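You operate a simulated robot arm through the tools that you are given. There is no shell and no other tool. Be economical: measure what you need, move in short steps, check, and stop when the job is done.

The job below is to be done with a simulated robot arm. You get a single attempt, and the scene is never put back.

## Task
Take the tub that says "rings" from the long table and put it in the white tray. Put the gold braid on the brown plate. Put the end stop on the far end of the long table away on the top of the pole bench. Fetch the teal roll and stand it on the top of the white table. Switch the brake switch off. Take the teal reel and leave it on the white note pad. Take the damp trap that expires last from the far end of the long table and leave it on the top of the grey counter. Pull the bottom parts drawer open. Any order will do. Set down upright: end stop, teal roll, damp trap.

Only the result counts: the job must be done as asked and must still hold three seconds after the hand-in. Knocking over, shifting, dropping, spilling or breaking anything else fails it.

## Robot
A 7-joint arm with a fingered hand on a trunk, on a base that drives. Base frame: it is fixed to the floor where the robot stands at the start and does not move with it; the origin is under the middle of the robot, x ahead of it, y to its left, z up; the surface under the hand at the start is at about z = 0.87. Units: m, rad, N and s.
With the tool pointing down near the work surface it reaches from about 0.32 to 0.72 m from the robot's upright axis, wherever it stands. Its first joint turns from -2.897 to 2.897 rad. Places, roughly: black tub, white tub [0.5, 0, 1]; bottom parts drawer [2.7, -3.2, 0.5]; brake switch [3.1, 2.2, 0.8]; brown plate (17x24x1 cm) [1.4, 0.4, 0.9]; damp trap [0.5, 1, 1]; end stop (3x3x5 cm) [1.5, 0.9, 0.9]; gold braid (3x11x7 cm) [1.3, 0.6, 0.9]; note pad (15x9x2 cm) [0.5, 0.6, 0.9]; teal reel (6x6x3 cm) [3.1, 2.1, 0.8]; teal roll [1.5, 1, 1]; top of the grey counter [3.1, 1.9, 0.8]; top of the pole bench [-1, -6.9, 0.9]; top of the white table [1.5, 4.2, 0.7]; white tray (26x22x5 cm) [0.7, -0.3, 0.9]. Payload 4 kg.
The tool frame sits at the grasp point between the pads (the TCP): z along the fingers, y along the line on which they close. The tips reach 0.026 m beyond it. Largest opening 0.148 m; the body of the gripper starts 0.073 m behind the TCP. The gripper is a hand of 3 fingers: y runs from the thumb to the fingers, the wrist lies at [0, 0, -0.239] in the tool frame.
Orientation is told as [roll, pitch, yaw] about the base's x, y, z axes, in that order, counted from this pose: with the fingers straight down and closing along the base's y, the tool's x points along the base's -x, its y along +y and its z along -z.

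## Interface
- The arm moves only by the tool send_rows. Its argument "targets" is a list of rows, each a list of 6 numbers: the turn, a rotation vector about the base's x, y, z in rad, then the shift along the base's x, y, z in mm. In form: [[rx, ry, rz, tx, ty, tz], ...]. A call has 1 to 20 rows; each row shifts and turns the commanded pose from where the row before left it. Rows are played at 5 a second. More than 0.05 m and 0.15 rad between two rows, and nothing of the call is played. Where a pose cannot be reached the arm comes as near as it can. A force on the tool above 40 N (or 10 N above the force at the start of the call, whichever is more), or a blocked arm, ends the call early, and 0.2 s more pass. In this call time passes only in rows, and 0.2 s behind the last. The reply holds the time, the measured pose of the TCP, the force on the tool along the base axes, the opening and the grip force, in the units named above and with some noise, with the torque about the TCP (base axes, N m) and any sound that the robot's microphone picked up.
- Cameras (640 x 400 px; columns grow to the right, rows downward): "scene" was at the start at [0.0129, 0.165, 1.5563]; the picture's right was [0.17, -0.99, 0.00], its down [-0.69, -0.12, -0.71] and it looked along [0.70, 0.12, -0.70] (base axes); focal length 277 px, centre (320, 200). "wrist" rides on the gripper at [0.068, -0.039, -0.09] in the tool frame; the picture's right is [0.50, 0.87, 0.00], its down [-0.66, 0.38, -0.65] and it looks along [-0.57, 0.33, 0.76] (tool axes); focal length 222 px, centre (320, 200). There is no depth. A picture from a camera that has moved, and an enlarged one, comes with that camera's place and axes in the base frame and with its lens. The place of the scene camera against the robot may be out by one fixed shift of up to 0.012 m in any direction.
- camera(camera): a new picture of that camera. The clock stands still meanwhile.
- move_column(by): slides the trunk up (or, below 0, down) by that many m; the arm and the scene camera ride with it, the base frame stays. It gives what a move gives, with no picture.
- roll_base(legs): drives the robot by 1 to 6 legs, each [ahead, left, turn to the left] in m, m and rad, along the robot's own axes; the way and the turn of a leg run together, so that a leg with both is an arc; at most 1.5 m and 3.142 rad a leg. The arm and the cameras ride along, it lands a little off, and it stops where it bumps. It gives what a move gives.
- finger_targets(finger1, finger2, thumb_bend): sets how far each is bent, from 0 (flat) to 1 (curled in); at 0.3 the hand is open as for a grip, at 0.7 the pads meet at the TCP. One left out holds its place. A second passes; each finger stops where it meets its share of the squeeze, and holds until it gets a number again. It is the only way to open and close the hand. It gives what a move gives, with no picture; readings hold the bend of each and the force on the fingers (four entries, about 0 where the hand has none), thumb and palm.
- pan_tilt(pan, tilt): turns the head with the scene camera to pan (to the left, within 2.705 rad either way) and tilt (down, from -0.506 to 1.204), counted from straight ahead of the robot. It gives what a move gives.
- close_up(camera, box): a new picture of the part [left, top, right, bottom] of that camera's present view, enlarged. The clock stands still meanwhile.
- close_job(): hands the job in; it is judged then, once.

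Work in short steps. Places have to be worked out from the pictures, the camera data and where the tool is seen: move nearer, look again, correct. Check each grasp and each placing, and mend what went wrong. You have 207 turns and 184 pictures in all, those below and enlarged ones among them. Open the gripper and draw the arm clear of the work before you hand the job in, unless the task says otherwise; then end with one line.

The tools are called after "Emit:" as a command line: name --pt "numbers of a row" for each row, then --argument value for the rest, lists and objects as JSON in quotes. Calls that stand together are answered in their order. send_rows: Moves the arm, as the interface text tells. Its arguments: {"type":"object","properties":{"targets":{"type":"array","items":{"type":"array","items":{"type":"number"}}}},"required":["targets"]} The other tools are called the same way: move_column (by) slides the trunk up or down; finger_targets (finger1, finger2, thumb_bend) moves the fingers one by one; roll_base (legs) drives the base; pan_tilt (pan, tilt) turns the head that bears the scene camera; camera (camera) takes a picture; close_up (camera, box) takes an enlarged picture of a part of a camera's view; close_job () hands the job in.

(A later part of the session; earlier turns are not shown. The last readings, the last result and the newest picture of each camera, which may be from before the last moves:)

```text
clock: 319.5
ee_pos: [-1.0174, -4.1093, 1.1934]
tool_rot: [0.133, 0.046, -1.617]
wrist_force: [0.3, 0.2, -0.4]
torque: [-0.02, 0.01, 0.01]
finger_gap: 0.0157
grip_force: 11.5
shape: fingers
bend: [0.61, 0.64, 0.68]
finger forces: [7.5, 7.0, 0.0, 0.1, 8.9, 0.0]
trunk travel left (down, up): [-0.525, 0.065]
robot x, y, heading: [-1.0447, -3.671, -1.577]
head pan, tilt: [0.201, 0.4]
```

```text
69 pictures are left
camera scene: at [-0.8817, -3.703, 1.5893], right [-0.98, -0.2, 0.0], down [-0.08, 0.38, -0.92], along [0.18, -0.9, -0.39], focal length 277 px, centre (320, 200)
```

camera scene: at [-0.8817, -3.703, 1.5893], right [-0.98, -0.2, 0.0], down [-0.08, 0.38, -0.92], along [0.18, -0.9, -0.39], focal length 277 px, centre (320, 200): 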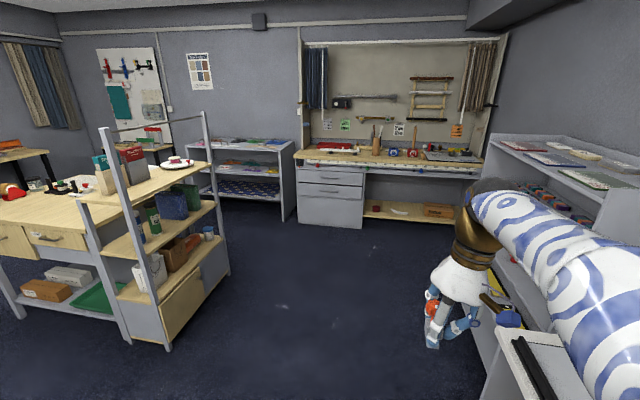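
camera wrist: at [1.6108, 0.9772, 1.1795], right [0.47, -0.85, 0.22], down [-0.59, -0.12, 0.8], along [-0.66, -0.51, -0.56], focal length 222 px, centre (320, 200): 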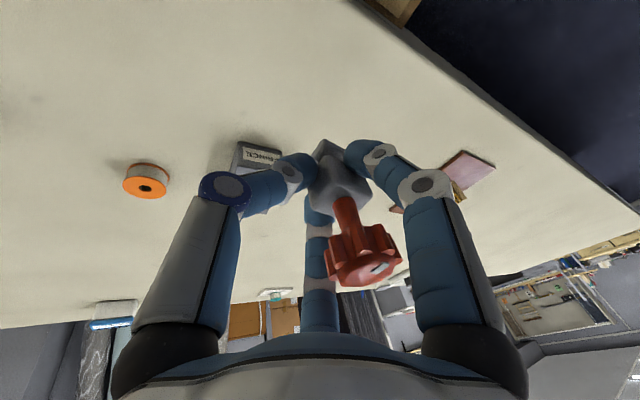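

I bumped lightly against the right-hand shelf; I check it for anything disturbed, then move off it.

Emit:
roll_base --legs '[[0, 0.22, 0]]'

Emit:
pan_tilt --pan -1.0 --tilt 0.6

Emit:
camera --camera "scene"

```text
clock: 321.1
ee_pos: [-0.7962, -4.1103, 1.193]
tool_rot: [0.134, 0.048, -1.619]
wrist_force: [0.2, -1.4, -0.6]
torque: [0.05, 0.05, -0.02]
finger_gap: 0.0154
grip_force: 11.8
shape: fingers
bend: [0.61, 0.64, 0.68]
finger forces: [7.5, 6.9, 0.1, 0.0, 8.9, 0.1]
trunk travel left (down, up): [-0.525, 0.065]
robot x, y, heading: [-0.821, -3.6717, -1.575]
head pan, tilt: [0.201, 0.4]
```

```text
clock: 322.6
ee_pos: [-0.7961, -4.1109, 1.194]
tool_rot: [0.135, 0.046, -1.618]
wrist_force: [-0.2, 0.3, -0.3]
torque: [-0.01, -0.01, 0.01]
finger_gap: 0.0154
grip_force: 11.4
shape: fingers
bend: [0.61, 0.64, 0.68]
finger forces: [7.5, 6.9, 0.1, 0.0, 9.0, 0.1]
trunk travel left (down, up): [-0.525, 0.065]
robot x, y, heading: [-0.8203, -3.668, -1.575]
head pan, tilt: [-1.0, 0.6]
```

```text
68 pictures are left
camera scene: at [-0.7542, -3.6607, 1.5711], right [-0.54, 0.84, 0.0], down [0.48, 0.3, -0.83], along [-0.7, -0.44, -0.56], focal length 277 px, centre (320, 200)
```

scene: 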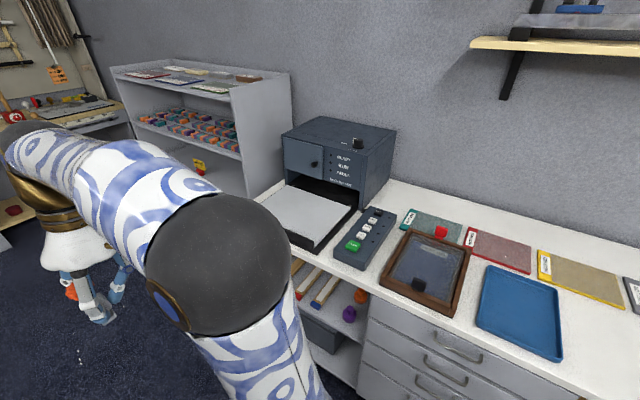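

Nothing appears disturbed. On to the pole bench.

Emit:
roll_base --legs '[[1.5, 0, 0], [0.45, 0, 0]]'

Emit:
pan_tilt --pan 0.15 --tilt 0.7

Emit:
camera --camera "scene"

```text
clock: 332.2
ee_pos: [-0.8006, -6.0422, 1.1935]
tool_rot: [0.135, 0.049, -1.614]
wrist_force: [0.5, 0.2, -1.0]
torque: [0.01, -0.01, 0.0]
finger_gap: 0.0155
grip_force: 11.2
shape: fingers
bend: [0.61, 0.64, 0.68]
finger forces: [7.5, 6.9, 0.1, 0.0, 9.0, 0.0]
trunk travel left (down, up): [-0.525, 0.065]
robot x, y, heading: [-0.8303, -5.6017, -1.571]
head pan, tilt: [-1.0, 0.6]
```

```text
clock: 333.6
ee_pos: [-0.8013, -6.0428, 1.1938]
tool_rot: [0.133, 0.047, -1.612]
wrist_force: [-0.2, 0.5, -0.7]
torque: [-0.01, 0.0, 0.0]
finger_gap: 0.0159
grip_force: 11.5
shape: fingers
bend: [0.61, 0.64, 0.68]
finger forces: [7.6, 6.9, 0.1, 0.0, 9.0, 0.0]
trunk travel left (down, up): [-0.525, 0.065]
robot x, y, heading: [-0.8301, -5.6052, -1.578]
head pan, tilt: [0.15, 0.7]
```

```text
67 pictures are left
camera scene: at [-0.6734, -5.6289, 1.5625], right [-0.99, -0.15, 0.0], down [-0.1, 0.64, -0.76], along [0.11, -0.76, -0.64], focal length 277 px, centre (320, 200)
```

scene: 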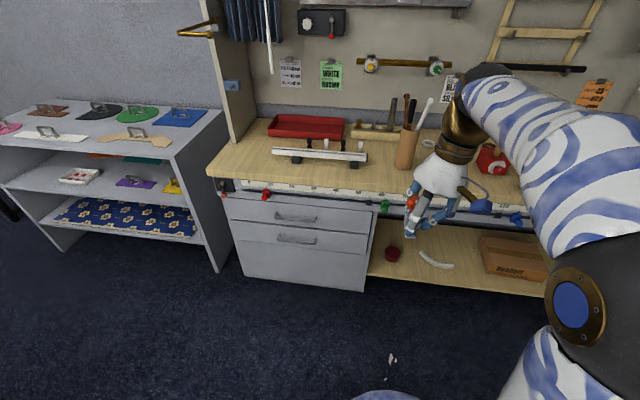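

Bench front edge ≈ y −6.46. Zoom to find a free spot on the bench top.

Emit:
close_up --camera "scene" --box '[200, 100, 440, 220]'

Emit:
roll_base --legs '[[0.45, 0, 0]]'

Emit:
pan_tilt --pan 0.1 --tilt 0.95

Emit:
camera --camera "scene"

```text
2.67 times, centred on (320, 160) of scene
camera zoom: at [-0.6734, -5.6289, 1.5625], right [-0.99, -0.15, 0.0], down [-0.1, 0.64, -0.76], along [0.11, -0.76, -0.64], focal length 739 px, centre (320, 307)
```

zoom: 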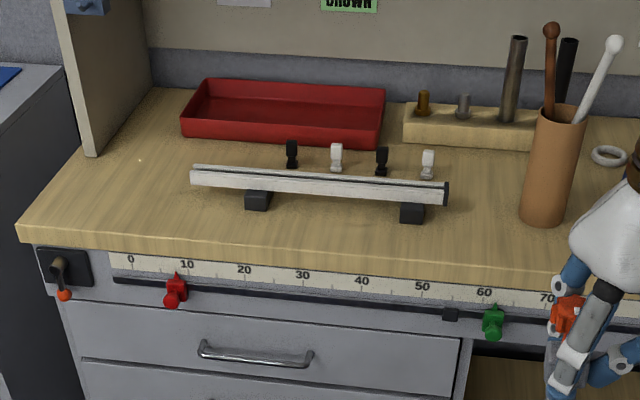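

```text
clock: 336.3
ee_pos: [-0.8038, -6.4928, 1.1933]
tool_rot: [0.133, 0.048, -1.619]
wrist_force: [0.0, -0.6, 0.1]
torque: [0.0, 0.0, 0.0]
finger_gap: 0.0158
grip_force: 11.6
shape: fingers
bend: [0.61, 0.64, 0.68]
finger forces: [7.4, 6.9, 0.0, 0.1, 9.0, 0.1]
trunk travel left (down, up): [-0.525, 0.065]
robot x, y, heading: [-0.8308, -6.0537, -1.579]
head pan, tilt: [0.15, 0.7]
```

```text
clock: 337.1
ee_pos: [-0.8042, -6.4922, 1.1937]
tool_rot: [0.135, 0.049, -1.617]
wrist_force: [-0.7, -0.6, -0.4]
torque: [-0.03, 0.01, 0.03]
finger_gap: 0.0159
grip_force: 11.6
shape: fingers
bend: [0.61, 0.64, 0.68]
finger forces: [7.5, 6.9, 0.1, 0.0, 9.0, 0.0]
trunk travel left (down, up): [-0.525, 0.065]
robot x, y, heading: [-0.8305, -6.0544, -1.574]
head pan, tilt: [0.099, 0.949]
```

```text
65 pictures are left
camera scene: at [-0.6799, -6.0675, 1.5427], right [-1.0, -0.09, 0.0], down [-0.08, 0.81, -0.58], along [0.06, -0.58, -0.81], focal length 277 px, centre (320, 200)
```

scene: 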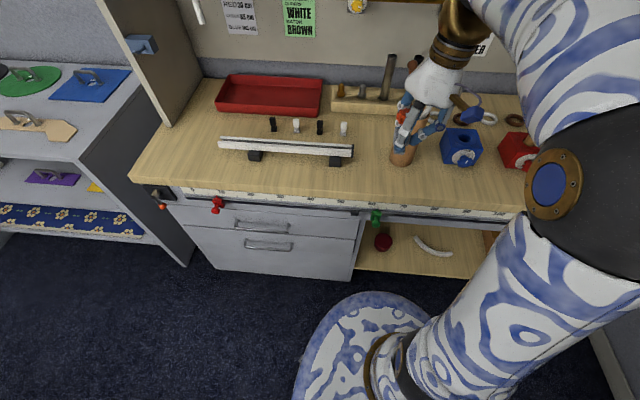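

Free wood is at the bench's left end, around (−0.17, −6.66), left of the white bar. I shift the base left 0.45 and look again.

Emit:
roll_base --legs '[[0, 0.47, 0]]'

Emit:
pan_tilt --pan 0.1 --tilt 0.85

Emit:
camera --camera "scene"

Emit:
camera --camera "wrist"

```text
clock: 339.9
ee_pos: [-0.3317, -6.4933, 1.1937]
tool_rot: [0.134, 0.05, -1.613]
wrist_force: [0.6, -0.7, -1.4]
torque: [-0.02, 0.03, -0.01]
finger_gap: 0.0156
grip_force: 11.4
shape: fingers
bend: [0.61, 0.64, 0.68]
finger forces: [7.4, 6.8, 0.0, 0.0, 9.1, 0.0]
trunk travel left (down, up): [-0.525, 0.065]
robot x, y, heading: [-0.3606, -6.0604, -1.569]
head pan, tilt: [0.099, 0.949]
```

```text
clock: 340.5
ee_pos: [-0.3316, -6.4917, 1.1937]
tool_rot: [0.135, 0.05, -1.613]
wrist_force: [-0.2, 0.5, 0.3]
torque: [0.01, 0.01, 0.0]
finger_gap: 0.0156
grip_force: 12.2
shape: fingers
bend: [0.61, 0.64, 0.68]
finger forces: [7.6, 7.0, 0.0, 0.1, 9.0, 0.0]
trunk travel left (down, up): [-0.525, 0.065]
robot x, y, heading: [-0.3613, -6.0558, -1.575]
head pan, tilt: [0.099, 0.85]
```

```text
64 pictures are left
camera scene: at [-0.2092, -6.0735, 1.5502], right [-1.0, -0.1, 0.0], down [-0.07, 0.75, -0.66], along [0.07, -0.66, -0.75], focal length 277 px, centre (320, 200)
```

scene: 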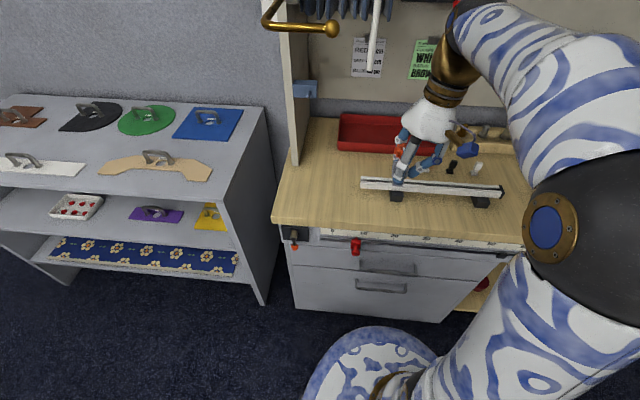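

```text
63 pictures are left
camera wrist: at [-0.3813, -6.4269, 1.2803], right [0.88, 0.46, 0.14], down [0.26, -0.7, 0.67], along [0.4, -0.55, -0.73], focal length 222 px, centre (320, 200)
```

wrist: 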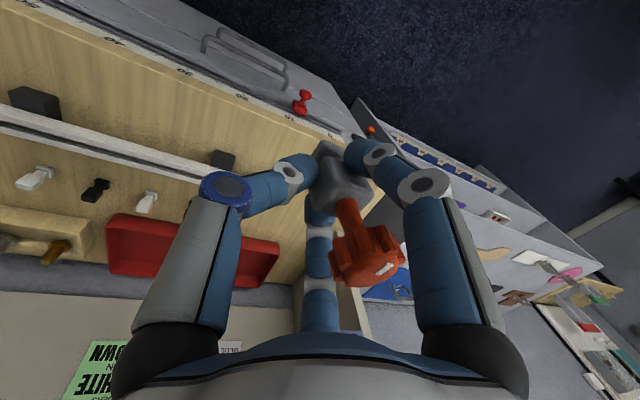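

A brass hook (z≈1.39) overhangs that corner, so I choose the clear strip in front of the bar instead: (−0.33, −6.60). I move there and lower to just above the bench.

Emit:
send_rows --pt "0 0 0 0 -27 -20" --pt "0 0 0 0 -27 -35" --pt "0 0 0 0 -27 -35" --pt "0 0 0 0 -26 -35" --pt "0 0 0 0 0 -45" --pt "0 0 0 0 0 -40"

Emit:
close_up --camera "scene" --box '[310, 130, 470, 250]'

Emit:
camera --camera "wrist"

```text
clock: 341.9
ee_pos: [-0.3329, -6.6005, 0.9836]
tool_rot: [0.134, 0.047, -1.614]
wrist_force: [0.1, 0.0, 0.1]
torque: [0.02, 0.03, 0.02]
finger_gap: 0.0156
grip_force: 11.4
shape: fingers
bend: [0.61, 0.64, 0.68]
finger forces: [7.4, 6.7, 0.0, 0.1, 8.5, 0.0]
trunk travel left (down, up): [-0.525, 0.065]
robot x, y, heading: [-0.3622, -6.057, -1.569]
head pan, tilt: [0.099, 0.85]
```

```text
3.33 times, centred on (390, 190) of scene
camera zoom: at [-0.2092, -6.0737, 1.5502], right [-1.0, -0.1, 0.0], down [-0.07, 0.75, -0.66], along [0.07, -0.66, -0.75], focal length 924 px, centre (87, 233)
```

zoom: 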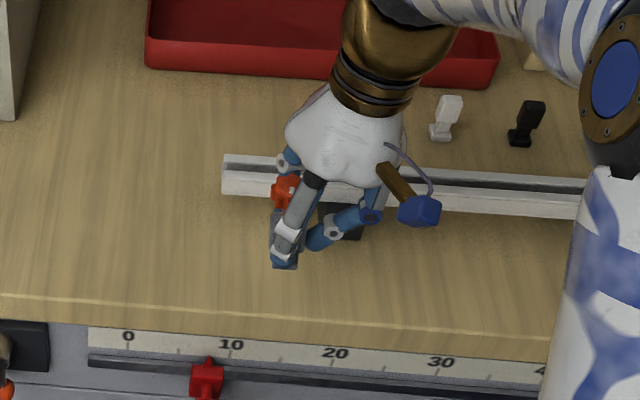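

```text
61 pictures are left
camera wrist: at [-0.3821, -6.5344, 1.0704], right [0.88, 0.46, 0.14], down [0.26, -0.7, 0.67], along [0.4, -0.55, -0.73], focal length 222 px, centre (320, 200)
```

wrist: 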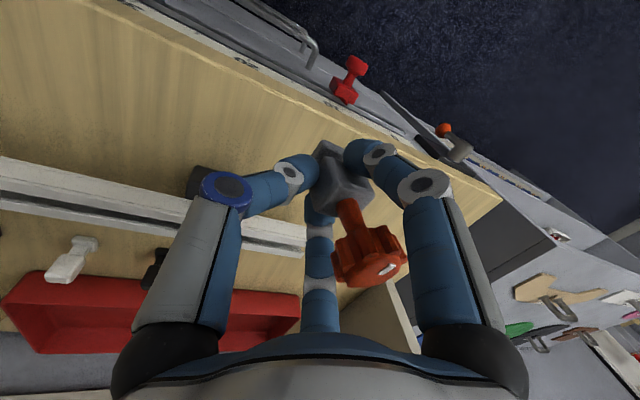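

Position fits between the bar and the front edge. Lower in small steps.

Emit:
send_rows --pt "0 0 0 0 0 -15" --pt "0 0 0 0 0 -6" --pt "0 0 0 0 0 -3" --pt "0 0 0 0 0 -2"

```text
clock: 342.9
ee_pos: [-0.3317, -6.5989, 0.9576]
tool_rot: [0.134, 0.05, -1.615]
wrist_force: [0.0, -0.1, -0.3]
torque: [0.02, -0.02, -0.02]
finger_gap: 0.0152
grip_force: 10.6
shape: fingers
bend: [0.61, 0.64, 0.71]
finger forces: [7.3, 6.7, 0.0, 0.0, 8.4, 0.0]
trunk travel left (down, up): [-0.525, 0.065]
robot x, y, heading: [-0.36, -6.0567, -1.567]
head pan, tilt: [0.099, 0.85]
```

Emit:
send_rows --pt "0 0 0 0 0 -2" --pt "0 0 0 0 0 -2" --pt "0 0 0 0 0 -2"

Emit:
close_up --camera "scene" --box '[340, 170, 420, 240]'

Emit:
close_up --camera "wrist" --box '[230, 100, 430, 300]'

```text
clock: 343.7
ee_pos: [-0.3334, -6.6, 0.9512]
tool_rot: [0.134, 0.045, -1.615]
wrist_force: [0.1, -0.1, -0.4]
torque: [0.04, 0.0, 0.03]
finger_gap: 0.0153
grip_force: 11.1
shape: fingers
bend: [0.61, 0.64, 0.71]
finger forces: [7.4, 6.7, 0.0, 0.0, 8.4, 0.1]
trunk travel left (down, up): [-0.525, 0.065]
robot x, y, heading: [-0.3638, -6.0522, -1.572]
head pan, tilt: [0.099, 0.85]
```

```text
5.71 times, centred on (380, 205) of scene
camera zoom: at [-0.2092, -6.0736, 1.5502], right [-1.0, -0.1, 0.0], down [-0.07, 0.75, -0.66], along [0.07, -0.66, -0.75], focal length 1584 px, centre (-23, 171)
```

zoom: 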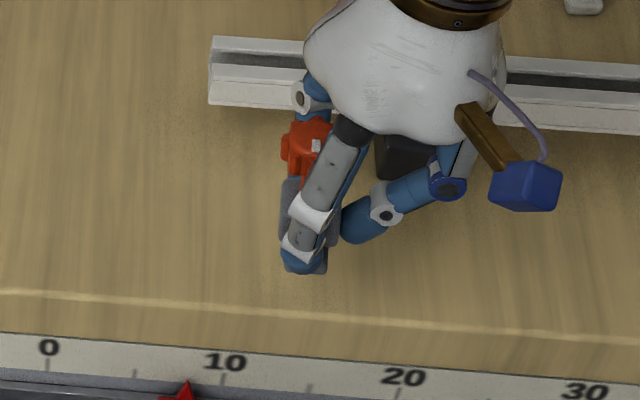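

```text
2.00 times, centred on (330, 200) of wrist
camera zoom: at [-0.3816, -6.5341, 1.0383], right [0.88, 0.46, 0.14], down [0.26, -0.7, 0.67], along [0.4, -0.55, -0.73], focal length 444 px, centre (300, 200)
```

zoom: 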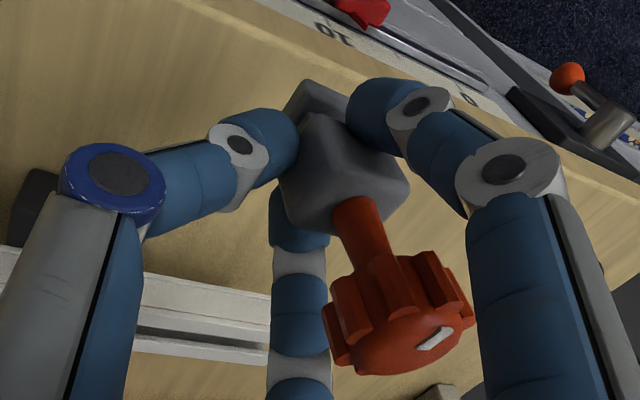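

Still above the bench; continue down.

Emit:
send_rows --pt "0 0 0 0 0 -3" --pt "0 0 0 0 0 -3" --pt "0 0 0 0 0 -3"

```text
clock: 344.5
ee_pos: [-0.3317, -6.5998, 0.9418]
tool_rot: [0.135, 0.048, -1.613]
wrist_force: [0.5, -0.3, -0.6]
torque: [0.02, 0.05, 0.02]
finger_gap: 0.0151
grip_force: 10.9
shape: fingers
bend: [0.61, 0.64, 0.71]
finger forces: [7.3, 6.8, 0.0, 0.1, 8.3, 0.0]
trunk travel left (down, up): [-0.525, 0.065]
robot x, y, heading: [-0.3602, -6.0583, -1.567]
head pan, tilt: [0.099, 0.85]
```

Emit:
send_rows --pt "0 0 0 0 0 -3" --pt "0 0 0 0 0 -3" --pt "0 0 0 0 0 -3"

Emit:
close_up --camera "scene" --box '[340, 170, 420, 240]'

```text
clock: 345.3
ee_pos: [-0.3324, -6.6009, 0.9341]
tool_rot: [0.133, 0.047, -1.615]
wrist_force: [-0.9, 0.2, -0.8]
torque: [0.01, 0.03, -0.02]
finger_gap: 0.0151
grip_force: 11.2
shape: fingers
bend: [0.61, 0.64, 0.71]
finger forces: [7.3, 6.7, 0.0, 0.0, 8.4, 0.0]
trunk travel left (down, up): [-0.525, 0.065]
robot x, y, heading: [-0.361, -6.0573, -1.573]
head pan, tilt: [0.099, 0.85]
```

```text
5.71 times, centred on (380, 205) of scene
camera zoom: at [-0.2092, -6.0736, 1.5502], right [-1.0, -0.1, 0.0], down [-0.07, 0.75, -0.66], along [0.07, -0.66, -0.75], focal length 1584 px, centre (-23, 171)
```

zoom: 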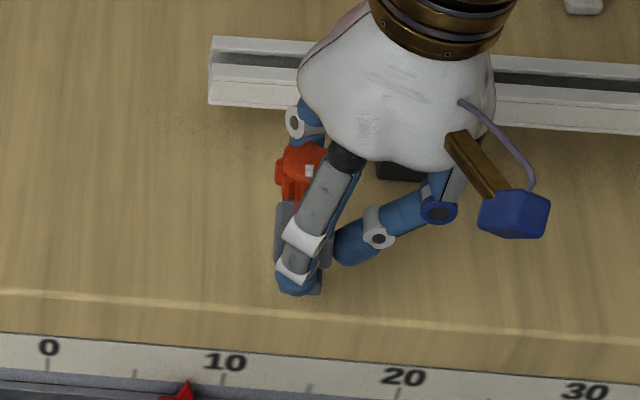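

The bench top is lower than assumed, so its edge lies at y≈−6.61: I must go deeper. Raise 1.5 cm, move 5 cm inward, then continue.

Emit:
send_rows --pt "0 0 0 0 0 15" --pt "0 0 0 0 -27 0" --pt "0 0 0 0 -27 0" --pt "0 0 0 0 0 -15"

Emit:
close_up --camera "scene" --box '[340, 160, 420, 230]'

Emit:
camera --camera "wrist"

```text
clock: 346.3
ee_pos: [-0.3323, -6.6548, 0.9334]
tool_rot: [0.134, 0.05, -1.614]
wrist_force: [-0.1, 1.3, -0.2]
torque: [-0.01, -0.03, 0.04]
finger_gap: 0.0148
grip_force: 11.4
shape: fingers
bend: [0.61, 0.64, 0.71]
finger forces: [7.2, 6.7, 0.0, 0.0, 8.2, 0.1]
trunk travel left (down, up): [-0.525, 0.065]
robot x, y, heading: [-0.3625, -6.0549, -1.571]
head pan, tilt: [0.099, 0.85]
```

```text
5.71 times, centred on (380, 195) of scene
camera zoom: at [-0.2092, -6.0736, 1.5502], right [-1.0, -0.1, 0.0], down [-0.07, 0.75, -0.66], along [0.07, -0.66, -0.75], focal length 1584 px, centre (-23, 229)
```

zoom: 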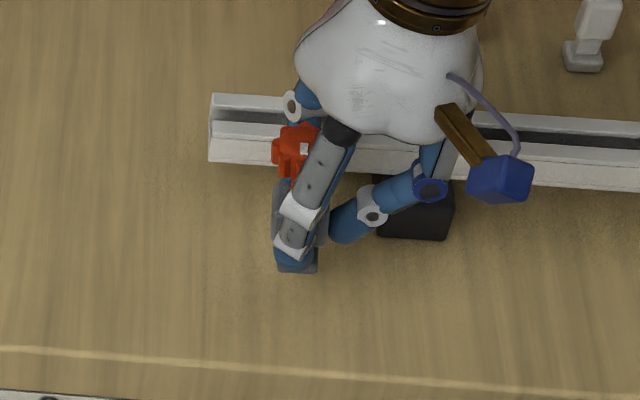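

```text
56 pictures are left
camera wrist: at [-0.3816, -6.5876, 1.0203], right [0.88, 0.46, 0.14], down [0.26, -0.7, 0.67], along [0.4, -0.55, -0.73], focal length 222 px, centre (320, 200)
```

wrist: 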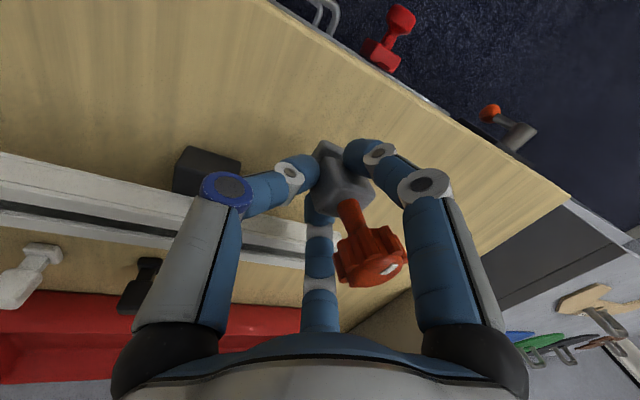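

Good margin now. Continue lowering to contact.

Emit:
send_rows --pt "0 0 0 0 0 -5" --pt "0 0 0 0 0 -3" --pt "0 0 0 0 0 -3" --pt "0 0 0 0 0 -3"

```text
clock: 347.3
ee_pos: [-0.3325, -6.6532, 0.9196]
tool_rot: [0.134, 0.048, -1.614]
wrist_force: [1.2, 0.3, -1.3]
torque: [-0.02, 0.05, 0.0]
finger_gap: 0.0151
grip_force: 10.9
shape: fingers
bend: [0.61, 0.64, 0.71]
finger forces: [7.2, 6.7, 0.1, 0.0, 8.1, 0.1]
trunk travel left (down, up): [-0.525, 0.065]
robot x, y, heading: [-0.3566, -6.0572, -1.57]
head pan, tilt: [0.099, 0.85]
```

Emit:
send_rows --pt "0 0 0 0 0 -3" --pt "0 0 0 0 0 -3" --pt "0 0 0 0 0 -3"

Emit:
close_up --camera "scene" --box '[340, 160, 420, 230]'

```text
clock: 348.1
ee_pos: [-0.3326, -6.6545, 0.9104]
tool_rot: [0.134, 0.047, -1.615]
wrist_force: [-0.1, -0.1, -0.2]
torque: [0.01, 0.0, 0.01]
finger_gap: 0.0147
grip_force: 11.7
shape: fingers
bend: [0.61, 0.64, 0.71]
finger forces: [7.3, 7.0, 0.0, 0.0, 8.5, 0.0]
trunk travel left (down, up): [-0.525, 0.065]
robot x, y, heading: [-0.3618, -6.0559, -1.57]
head pan, tilt: [0.099, 0.85]
```

```text
5.71 times, centred on (380, 195) of scene
camera zoom: at [-0.2093, -6.0735, 1.5502], right [-1.0, -0.1, 0.0], down [-0.07, 0.75, -0.66], along [0.07, -0.66, -0.75], focal length 1584 px, centre (-23, 229)
```

zoom: 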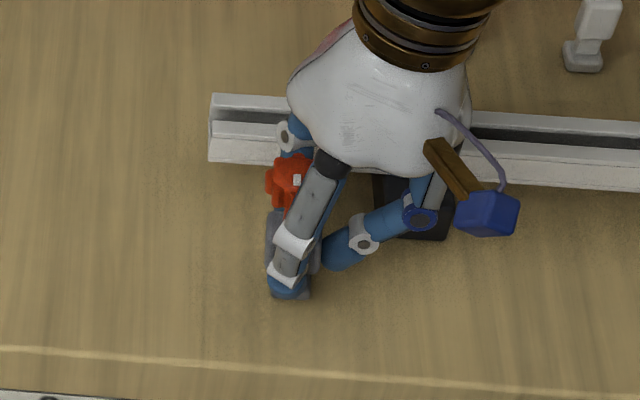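

Emit:
send_rows --pt "0 0 0 0 0 -2" --pt "0 0 0 0 0 -2"

```text
clock: 348.7
ee_pos: [-0.3331, -6.6533, 0.9076]
tool_rot: [0.134, 0.045, -1.615]
wrist_force: [-4.5, -0.9, 10.8]
torque: [-0.01, -0.07, 0.01]
finger_gap: 0.0144
grip_force: 14.6
shape: fingers
bend: [0.61, 0.64, 0.71]
finger forces: [8.6, 9.0, 0.0, 0.0, 11.9, 0.1]
trunk travel left (down, up): [-0.525, 0.065]
robot x, y, heading: [-0.3581, -6.0568, -1.572]
head pan, tilt: [0.099, 0.85]
```

Contact (11 N). Release in small steps and check stance.

Emit:
finger_targets --finger1 0.56 --finger2 0.59 --thumb_bend 0.65

Emit:
finger_targets --finger1 0.48 --finger2 0.48 --thumb_bend 0.48

Emit:
close_up --camera "wrist" --box '[200, 80, 460, 300]'

Emit:
close_up --camera "scene" --box '[340, 160, 420, 230]'

```text
clock: 349.7
ee_pos: [-0.3317, -6.6552, 0.906]
tool_rot: [0.132, 0.049, -1.615]
wrist_force: [-0.3, -0.2, 0.0]
torque: [0.0, 0.02, -0.01]
finger_gap: 0.0284
grip_force: 0.0
shape: fingers
bend: [0.56, 0.59, 0.65]
finger forces: [0.0, 0.1, 0.0, 0.1, 0.1, 0.0]
trunk travel left (down, up): [-0.525, 0.065]
robot x, y, heading: [-0.3595, -6.0562, -1.571]
head pan, tilt: [0.099, 0.85]
```

```text
clock: 350.7
ee_pos: [-0.3321, -6.6546, 0.9068]
tool_rot: [0.132, 0.047, -1.614]
wrist_force: [0.5, 1.0, 0.2]
torque: [-0.03, 0.02, 0.0]
finger_gap: 0.0682
grip_force: 0.0
shape: fingers
bend: [0.48, 0.48, 0.48]
finger forces: [0.1, 0.1, 0.0, 0.0, 0.1, 0.0]
trunk travel left (down, up): [-0.525, 0.065]
robot x, y, heading: [-0.3584, -6.0567, -1.569]
head pan, tilt: [0.099, 0.85]
```

```text
1.82 times, centred on (330, 190) of wrist
camera zoom: at [-0.3812, -6.5882, 0.9931], right [0.88, 0.46, 0.14], down [0.26, -0.7, 0.67], along [0.4, -0.55, -0.73], focal length 404 px, centre (302, 218)
```

zoom: 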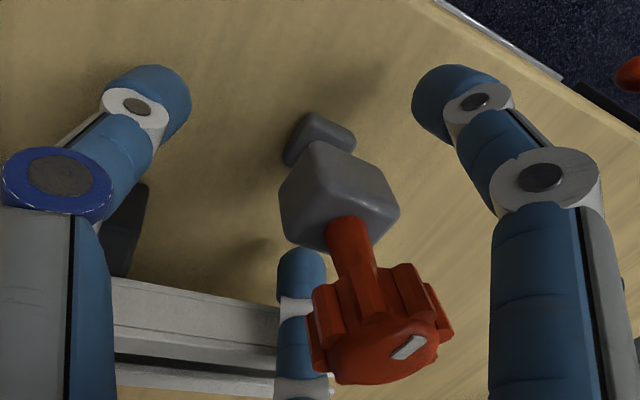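

```text
5.71 times, centred on (380, 195) of scene
camera zoom: at [-0.2092, -6.0736, 1.5502], right [-1.0, -0.1, 0.0], down [-0.07, 0.75, -0.66], along [0.07, -0.66, -0.75], focal length 1584 px, centre (-23, 229)
```

zoom: 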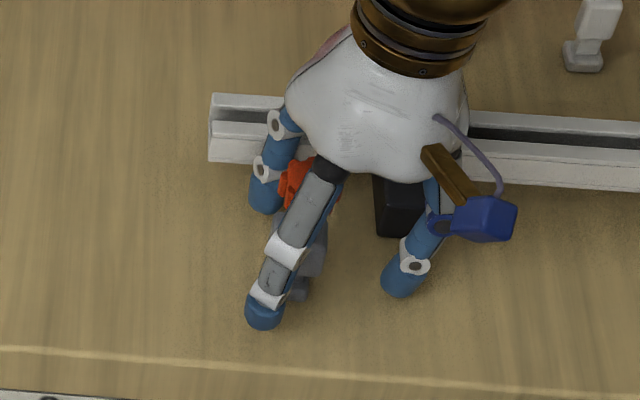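

End stop stands upright and free. Lift vertically, then back away.

Emit:
send_rows --pt "0 0 0 0 0 20" --pt "0 0 0 0 0 35" --pt "0 0 0 0 0 40" --pt "0 0 0 0 20 40" --pt "0 0 0 0 35 30" --pt "0 0 0 0 40 25" --pt "0 0 0 0 40 25" --pt "0 0 0 0 40 25"

Emit:
close_up --camera "scene" --box '[310, 140, 430, 230]'

```text
clock: 352.5
ee_pos: [-0.3338, -6.4778, 1.1471]
tool_rot: [0.134, 0.047, -1.612]
wrist_force: [-0.8, -0.2, -0.5]
torque: [0.02, -0.02, 0.01]
finger_gap: 0.0686
grip_force: 0.0
shape: fingers
bend: [0.48, 0.48, 0.48]
finger forces: [0.1, 0.0, 0.0, 0.0, 0.1, 0.0]
trunk travel left (down, up): [-0.525, 0.065]
robot x, y, heading: [-0.3619, -6.0564, -1.577]
head pan, tilt: [0.099, 0.85]
```

```text
4.44 times, centred on (370, 185) of scene
camera zoom: at [-0.209, -6.0727, 1.5502], right [-1.0, -0.1, 0.0], down [-0.07, 0.75, -0.66], along [0.07, -0.66, -0.75], focal length 1232 px, centre (98, 267)
```

zoom: 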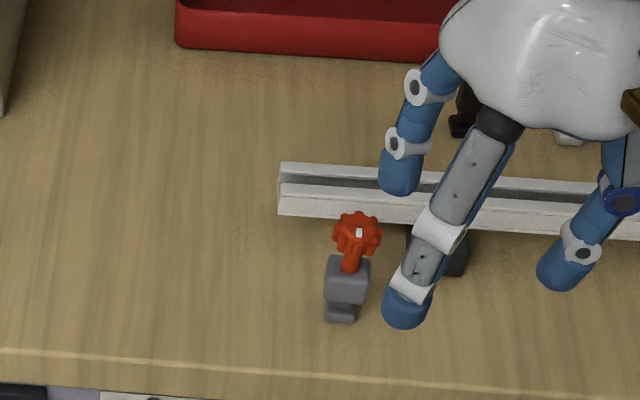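

End stop stands upright on the bench. Now to the parts drawer: straighten the hand, back out, and go round to x≈1.7, y≈−3.6 facing +x.

Emit:
send_rows --pt "-0.05 0.13 0 0 20 30"

Emit:
roll_base --legs '[[-1.5, 0, 0], [-0.9, 0, 0], [0, 0, 1.571], [1.5, 0, 0], [0.5, 0, 0]]'

Emit:
pan_tilt --pan 0.2 --tilt 0.6

Emit:
camera --camera "scene"

```text
clock: 352.9
ee_pos: [-0.3321, -6.4584, 1.1756]
tool_rot: [0.008, -0.009, -1.616]
wrist_force: [-1.7, -0.6, 0.3]
torque: [0.03, -0.03, -0.02]
finger_gap: 0.0683
grip_force: 0.0
shape: fingers
bend: [0.48, 0.48, 0.48]
finger forces: [0.0, 0.0, 0.0, 0.0, 0.0, 0.0]
trunk travel left (down, up): [-0.525, 0.065]
robot x, y, heading: [-0.3613, -6.0542, -1.572]
head pan, tilt: [0.099, 0.85]
```

```text
clock: 378.0
ee_pos: [2.0421, -3.693, 1.1765]
tool_rot: [0.006, -0.008, -0.075]
wrist_force: [0.4, -0.5, 0.1]
torque: [0.0, 0.01, 0.0]
finger_gap: 0.0683
grip_force: 0.0
shape: fingers
bend: [0.48, 0.48, 0.48]
finger forces: [0.0, 0.1, 0.0, 0.0, 0.0, 0.1]
trunk travel left (down, up): [-0.525, 0.065]
robot x, y, heading: [1.6461, -3.7105, -0.026]
head pan, tilt: [0.099, 0.85]
```

```text
clock: 378.8
ee_pos: [2.0419, -3.6923, 1.1757]
tool_rot: [0.009, -0.007, -0.074]
wrist_force: [0.8, -0.6, -0.9]
torque: [-0.04, 0.01, 0.0]
finger_gap: 0.0686
grip_force: 0.2
shape: fingers
bend: [0.48, 0.48, 0.48]
finger forces: [0.0, 0.0, 0.0, 0.0, 0.0, 0.0]
trunk travel left (down, up): [-0.525, 0.065]
robot x, y, heading: [1.6386, -3.7071, -0.031]
head pan, tilt: [0.201, 0.6]
```

```text
51 pictures are left
camera scene: at [1.6617, -3.5411, 1.571], right [0.17, -0.99, 0.0], down [-0.56, -0.1, -0.82], along [0.81, 0.14, -0.57], focal length 277 px, centre (320, 200)
```

scene: 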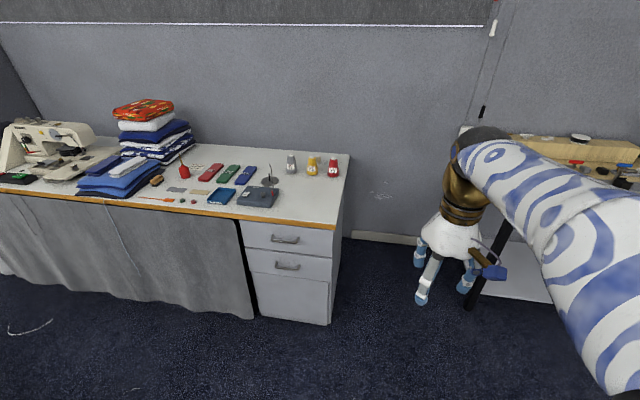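

Two handled drawers are visible on the white unit; zoom in for detail.

Emit:
close_up --camera "scene" --box '[220, 200, 360, 330]'

```text
3.08 times, centred on (290, 265) of scene
camera zoom: at [1.6617, -3.5411, 1.571], right [0.17, -0.99, 0.0], down [-0.56, -0.1, -0.82], along [0.81, 0.14, -0.57], focal length 853 px, centre (412, 0)
```

zoom: 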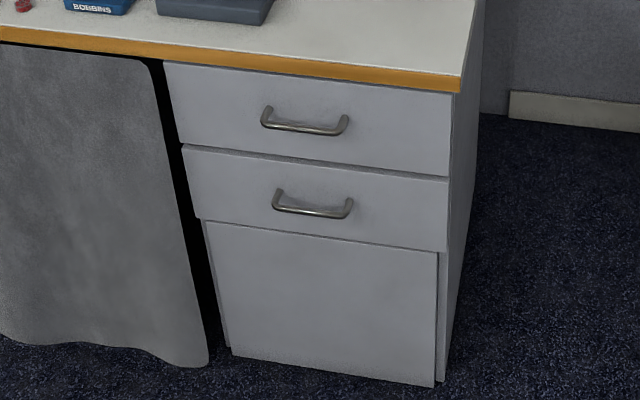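

The lower handled drawer is the target; its handle is at about (2.54, −3.225, 0.52). I align the base with it, then pitch the hand forward horizontal.

Emit:
roll_base --legs '[[0, 0.48, 0.03]]'

Emit:
send_rows --pt "0 -0.143 0 32 0 -5" --pt "0 -0.143 0 32 0 -5" --pt "0 -0.143 0 32 0 -5" --pt "0 -0.143 0 32 0 -5" --pt "0 -0.143 0 32 0 -5" --pt "0 -0.143 0 32 0 -5" --pt "0 -0.143 0 32 0 -5" --pt "0 -0.143 0 32 0 -5" --pt "0 -0.143 0 32 0 -5" --pt "0 -0.143 0 32 0 -5" --pt "0 -0.141 0 32 0 -5"

Emit:
camera --camera "scene"

```text
clock: 381.6
ee_pos: [2.0484, -3.1967, 1.1763]
tool_rot: [0.007, -0.007, -0.047]
wrist_force: [0.1, 0.6, -0.3]
torque: [0.03, 0.02, 0.0]
finger_gap: 0.0681
grip_force: 0.1
shape: fingers
bend: [0.48, 0.48, 0.48]
finger forces: [0.1, 0.1, 0.0, 0.0, 0.0, 0.1]
trunk travel left (down, up): [-0.525, 0.065]
robot x, y, heading: [1.6444, -3.225, -0.002]
head pan, tilt: [0.201, 0.6]
```

```text
clock: 384.1
ee_pos: [2.3971, -3.1994, 1.1191]
tool_rot: [1.801, -1.523, -1.793]
wrist_force: [0.1, 0.5, 0.3]
torque: [0.03, -0.01, -0.01]
finger_gap: 0.0688
grip_force: 0.0
shape: fingers
bend: [0.48, 0.48, 0.48]
finger forces: [0.0, 0.0, 0.0, 0.1, 0.0, 0.0]
out of reach, approached as far as the arm can: row 7
trunk travel left (down, up): [-0.525, 0.065]
robot x, y, heading: [1.6503, -3.2255, 0.001]
head pan, tilt: [0.201, 0.6]
```

```text
49 pictures are left
camera scene: at [1.6649, -3.0549, 1.5711], right [0.2, -0.98, 0.0], down [-0.55, -0.11, -0.82], along [0.81, 0.16, -0.57], focal length 277 px, centre (320, 200)
```

scene: 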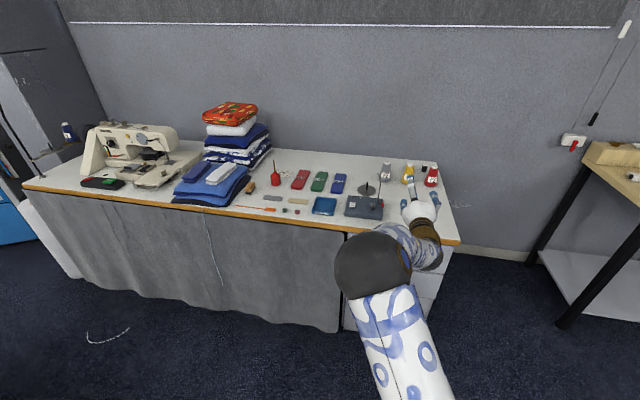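

Hand points forward. Now roll −90° so thumb is above and fingers below for the horizontal bar.

Emit:
send_rows --pt "-0.1428 0 0 0 0 0" --pt "-0.1428 0 0 0 0 0" --pt "-0.1428 0 0 0 0 0" --pt "-0.1428 0 0 0 0 0" --pt "-0.1428 0 0 0 0 0" --pt "-0.1428 0 0 0 0 0" --pt "-0.1428 0 0 0 0 0" --pt "-0.1428 0 0 0 0 0" --pt "-0.1428 0 0 0 0 0" --pt "-0.1428 0 0 0 0 0" --pt "-0.1428 0 0 0 0 0"

Emit:
move_column --by -0.3

Emit:
camera --camera "wrist"

Emit:
camera --camera "scene"

```text
clock: 386.4
ee_pos: [2.3956, -3.1985, 1.1188]
tool_rot: [-1.563, -0.044, 1.578]
wrist_force: [1.5, 0.3, -0.3]
torque: [-0.03, 0.0, 0.03]
finger_gap: 0.0687
grip_force: 0.2
shape: fingers
bend: [0.48, 0.48, 0.48]
finger forces: [0.0, 0.0, 0.0, 0.0, 0.1, 0.0]
trunk travel left (down, up): [-0.525, 0.065]
robot x, y, heading: [1.649, -3.2201, 0.0]
head pan, tilt: [0.201, 0.6]
```

```text
clock: 389.4
ee_pos: [2.3964, -3.1986, 0.8184]
tool_rot: [-1.565, -0.046, 1.577]
wrist_force: [0.7, -0.6, 0.7]
torque: [-0.01, -0.03, 0.01]
finger_gap: 0.0687
grip_force: 0.0
shape: fingers
bend: [0.48, 0.48, 0.48]
finger forces: [0.0, 0.1, 0.0, 0.0, 0.1, 0.1]
trunk travel left (down, up): [-0.225, 0.365]
robot x, y, heading: [1.6459, -3.2238, -0.002]
head pan, tilt: [0.201, 0.6]
```

```text
48 pictures are left
camera wrist: at [2.3053, -3.2679, 0.8541], right [0.0, -0.46, -0.89], down [-0.66, 0.67, -0.34], along [0.75, 0.59, -0.31], focal length 222 px, centre (320, 200)
```

wrist: 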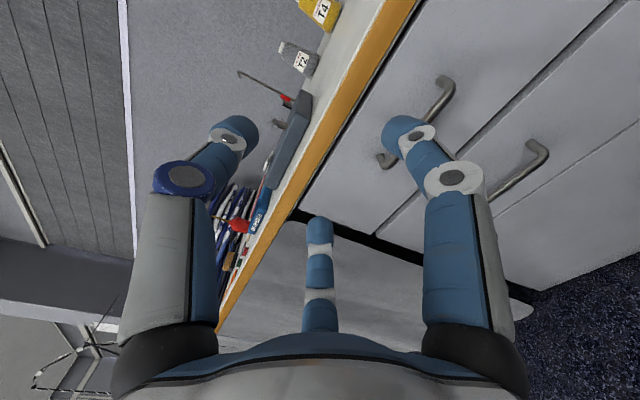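

```text
47 pictures are left
camera scene: at [1.6643, -3.0551, 1.2711], right [0.2, -0.98, 0.0], down [-0.55, -0.11, -0.83], along [0.81, 0.16, -0.57], focal length 277 px, centre (320, 200)
```

scene: 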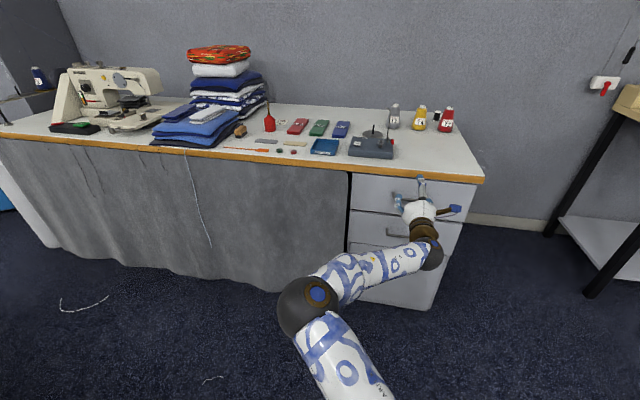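

Triangulation puts the lower handle bar at x≈2.60, y −3.28…−3.14, z≈0.466. I lower the trunk and hand to that height, staying ~15 cm off.

Emit:
move_column --by -0.2

Emit:
send_rows --pt "0 0 0 0 -3 -40" --pt "0 0 0 0 -3 -40" --pt "0 0 0 0 -3 -40" --pt "0 0 0 0 -3 -30"

Emit:
camera --camera "wrist"

Emit:
camera --camera "scene"

```text
clock: 391.6
ee_pos: [2.3962, -3.1982, 0.6175]
tool_rot: [-1.565, -0.045, 1.577]
wrist_force: [-0.1, -0.1, 0.5]
torque: [0.03, 0.04, 0.0]
finger_gap: 0.0685
grip_force: 0.1
shape: fingers
bend: [0.48, 0.48, 0.48]
finger forces: [0.0, 0.0, 0.0, 0.0, 0.0, 0.0]
trunk travel left (down, up): [-0.025, 0.565]
robot x, y, heading: [1.6449, -3.2251, 0.001]
head pan, tilt: [0.201, 0.6]
```

```text
clock: 392.6
ee_pos: [2.3958, -3.2097, 0.4672]
tool_rot: [-1.564, -0.046, 1.579]
wrist_force: [0.1, 0.1, -0.2]
torque: [-0.01, 0.02, 0.01]
finger_gap: 0.0686
grip_force: 0.1
shape: fingers
bend: [0.48, 0.48, 0.48]
finger forces: [0.0, 0.1, 0.1, 0.0, 0.1, 0.0]
trunk travel left (down, up): [-0.025, 0.565]
robot x, y, heading: [1.6431, -3.2222, 0.005]
head pan, tilt: [0.201, 0.6]
```

```text
46 pictures are left
camera wrist: at [2.3051, -3.2796, 0.503], right [0.0, -0.46, -0.89], down [-0.66, 0.67, -0.34], along [0.75, 0.59, -0.31], focal length 222 px, centre (320, 200)
```

wrist: 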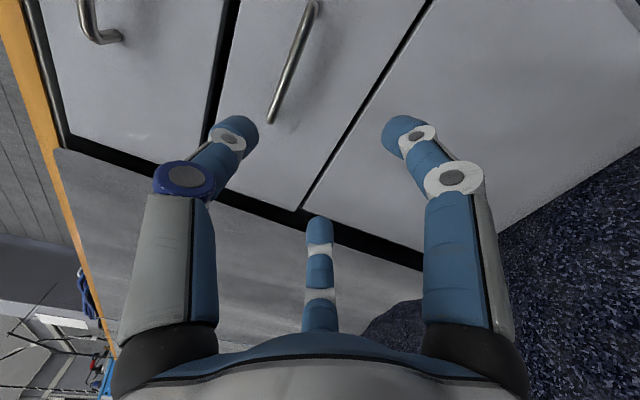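

```text
45 pictures are left
camera scene: at [1.6642, -3.0552, 1.0712], right [0.2, -0.98, 0.0], down [-0.55, -0.11, -0.83], along [0.81, 0.16, -0.56], focal length 277 px, centre (320, 200)
```

scene: 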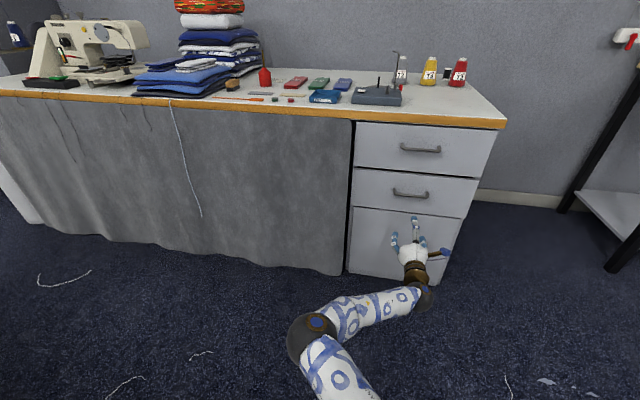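

Refined: bar at x≈2.57, y −3.277…−3.156, z≈0.508. I raise the hand to bar height and drive 0.11 m closer, then check.

Emit:
send_rows --pt "0 0 0 0 -4 21" --pt "0 0 0 0 -3 20"

Emit:
roll_base --legs '[[0.11, 0, 0]]'

Emit:
camera --camera "wrist"

Emit:
close_up --camera "scene" --box '[340, 130, 500, 250]'

```text
clock: 393.2
ee_pos: [2.3957, -3.2183, 0.5088]
tool_rot: [-1.564, -0.045, 1.579]
wrist_force: [0.3, 0.4, 0.1]
torque: [0.02, -0.03, 0.0]
finger_gap: 0.0687
grip_force: 0.1
shape: fingers
bend: [0.48, 0.48, 0.48]
finger forces: [0.0, 0.1, 0.1, 0.1, 0.0, 0.1]
trunk travel left (down, up): [-0.025, 0.565]
robot x, y, heading: [1.6439, -3.2229, 0.004]
head pan, tilt: [0.201, 0.6]
```

```text
clock: 394.4
ee_pos: [2.5057, -3.2172, 0.5087]
tool_rot: [-1.563, -0.045, 1.577]
wrist_force: [-0.5, 0.0, 0.2]
torque: [-0.02, -0.03, 0.0]
finger_gap: 0.0689
grip_force: 0.0
shape: fingers
bend: [0.48, 0.48, 0.48]
finger forces: [0.0, 0.0, 0.1, 0.1, 0.1, 0.0]
trunk travel left (down, up): [-0.025, 0.565]
robot x, y, heading: [1.758, -3.2252, 0.001]
head pan, tilt: [0.201, 0.6]
```

```text
44 pictures are left
camera wrist: at [2.4153, -3.2867, 0.5448], right [0.0, -0.46, -0.89], down [-0.66, 0.67, -0.34], along [0.75, 0.59, -0.31], focal length 222 px, centre (320, 200)
```

wrist: 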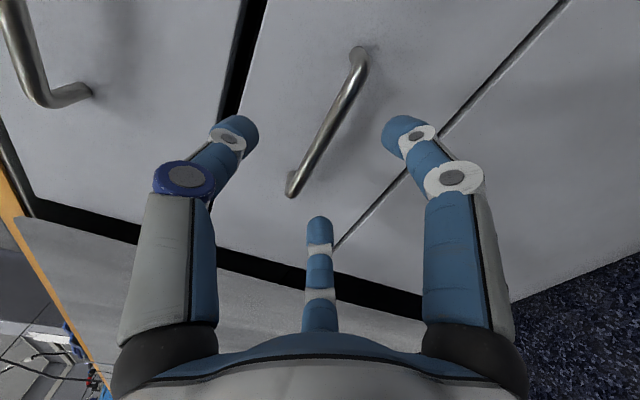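

```text
3.33 times, centred on (420, 190) of scene
camera zoom: at [1.7738, -3.0552, 1.0711], right [0.2, -0.98, 0.0], down [-0.55, -0.11, -0.82], along [0.81, 0.16, -0.57], focal length 924 px, centre (-13, 233)
```

zoom: 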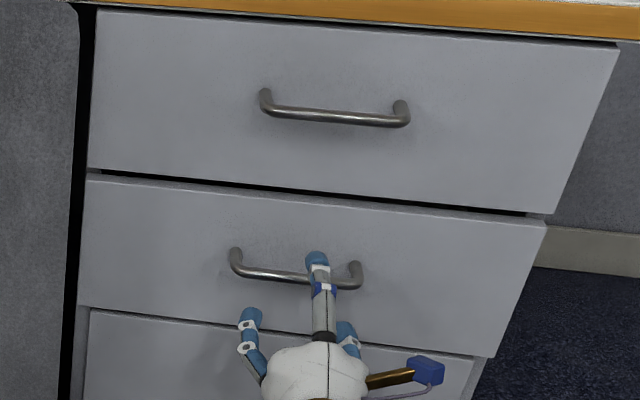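

Combining views: bar x≈2.60, z≈0.504, centre y≈−3.205. I open the hand, align slightly below the bar and advance.

Emit:
finger_targets --finger1 0.36 --finger2 0.36 --thumb_bend 0.36

Emit:
send_rows --pt "0 0 0 0 10 -11" --pt "0 0 0 30 0 0" --pt "0 0 0 30 0 0" --pt "0 0 0 20 0 0"

Emit:
camera --camera "wrist"

Emit:
close_up --camera "scene" --box '[360, 170, 460, 250]'

```text
clock: 395.4
ee_pos: [2.5061, -3.2171, 0.5089]
tool_rot: [-1.563, -0.045, 1.578]
wrist_force: [0.0, 0.1, 0.0]
torque: [-0.04, -0.01, -0.02]
finger_gap: 0.1075
grip_force: 0.0
shape: fingers
bend: [0.36, 0.36, 0.36]
finger forces: [0.0, 0.1, 0.0, 0.1, 0.0, 0.0]
trunk travel left (down, up): [-0.025, 0.565]
robot x, y, heading: [1.755, -3.222, -0.002]
head pan, tilt: [0.201, 0.6]
```

```text
clock: 396.4
ee_pos: [2.5807, -3.2074, 0.498]
tool_rot: [-1.563, -0.047, 1.576]
wrist_force: [-21.1, 3.1, 1.2]
torque: [0.03, 0.34, -0.97]
finger_gap: 0.1109
grip_force: 11.0
shape: fingers
bend: [0.34, 0.36, 0.36]
finger forces: [16.2, 0.8, 0.1, 0.0, 5.1, 0.0]
trunk travel left (down, up): [-0.025, 0.565]
robot x, y, heading: [1.7523, -3.225, -0.001]
head pan, tilt: [0.201, 0.6]
stopped in row 4: the force on the tool passed its limit at 78 N (the readings are from after the stop); the commanded pose is now the measured one
```

```text
42 pictures are left
camera wrist: at [2.49, -3.2769, 0.534], right [0.0, -0.46, -0.89], down [-0.66, 0.67, -0.34], along [0.75, 0.59, -0.31], focal length 222 px, centre (320, 200)
```

wrist: 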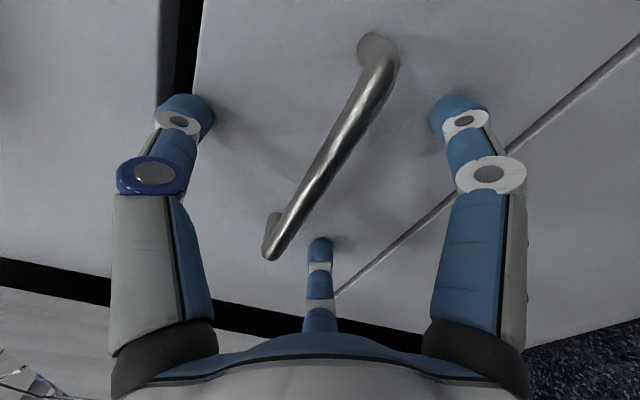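

```text
5.00 times, centred on (410, 210) of scene
camera zoom: at [1.772, -3.0549, 1.0711], right [0.2, -0.98, 0.0], down [-0.55, -0.11, -0.83], along [0.81, 0.16, -0.56], focal length 1386 px, centre (-130, 150)
```

zoom: 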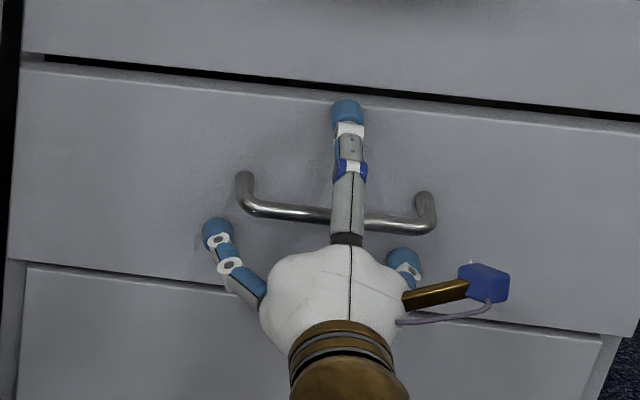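

The bar lies between thumb and fingers; tips touch the face. I back 6 mm and close on the bar.

Emit:
send_rows --pt "0 0 0 -7 0 2"

Emit:
finger_targets --finger1 0.6 --finger2 0.6 --thumb_bend 0.6

Emit:
finger_targets --finger1 0.8 --finger2 0.8 --thumb_bend 0.8

Emit:
camera --camera "wrist"

```text
clock: 396.8
ee_pos: [2.5746, -3.2076, 0.4986]
tool_rot: [-1.562, -0.048, 1.578]
wrist_force: [0.0, 0.2, -0.2]
torque: [0.02, -0.02, -0.02]
finger_gap: 0.1084
grip_force: 0.1
shape: fingers
bend: [0.36, 0.36, 0.36]
finger forces: [0.1, 0.0, 0.0, 0.0, 0.0, 0.0]
trunk travel left (down, up): [-0.025, 0.565]
robot x, y, heading: [1.7545, -3.224, 0.002]
head pan, tilt: [0.201, 0.6]
```

```text
clock: 397.8
ee_pos: [2.5754, -3.2081, 0.499]
tool_rot: [-1.562, -0.047, 1.578]
wrist_force: [1.1, 0.3, 0.3]
torque: [0.01, 0.0, 0.01]
finger_gap: 0.0301
grip_force: 0.1
shape: fingers
bend: [0.6, 0.6, 0.6]
finger forces: [0.0, 0.0, 0.1, 0.1, 0.1, 0.1]
trunk travel left (down, up): [-0.025, 0.565]
robot x, y, heading: [1.7549, -3.2241, 0.003]
head pan, tilt: [0.201, 0.6]
```

```text
clock: 398.8
ee_pos: [2.5754, -3.2076, 0.4996]
tool_rot: [-1.564, -0.048, 1.576]
wrist_force: [6.8, -0.4, 8.1]
torque: [0.0, 0.08, 0.01]
finger_gap: 0.0
grip_force: 9.5
shape: fingers
bend: [0.76, 0.76, 0.72]
finger forces: [0.0, 0.1, 0.0, 0.0, 19.2, 0.1]
trunk travel left (down, up): [-0.025, 0.565]
robot x, y, heading: [1.758, -3.2228, -0.003]
head pan, tilt: [0.201, 0.6]
```

```text
40 pictures are left
camera wrist: at [2.4843, -3.2771, 0.5355], right [0.0, -0.46, -0.89], down [-0.66, 0.67, -0.34], along [0.75, 0.59, -0.31], focal length 222 px, centre (320, 200)
```

wrist: 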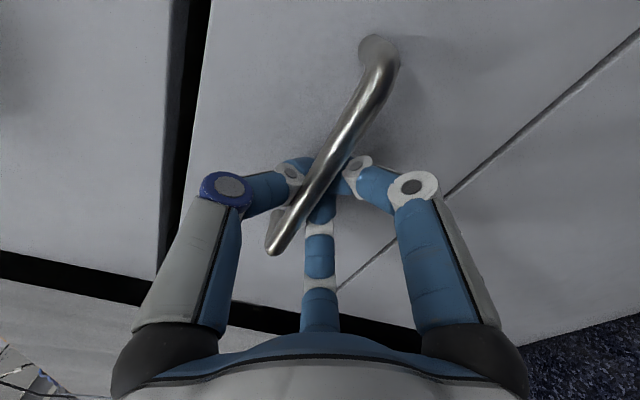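

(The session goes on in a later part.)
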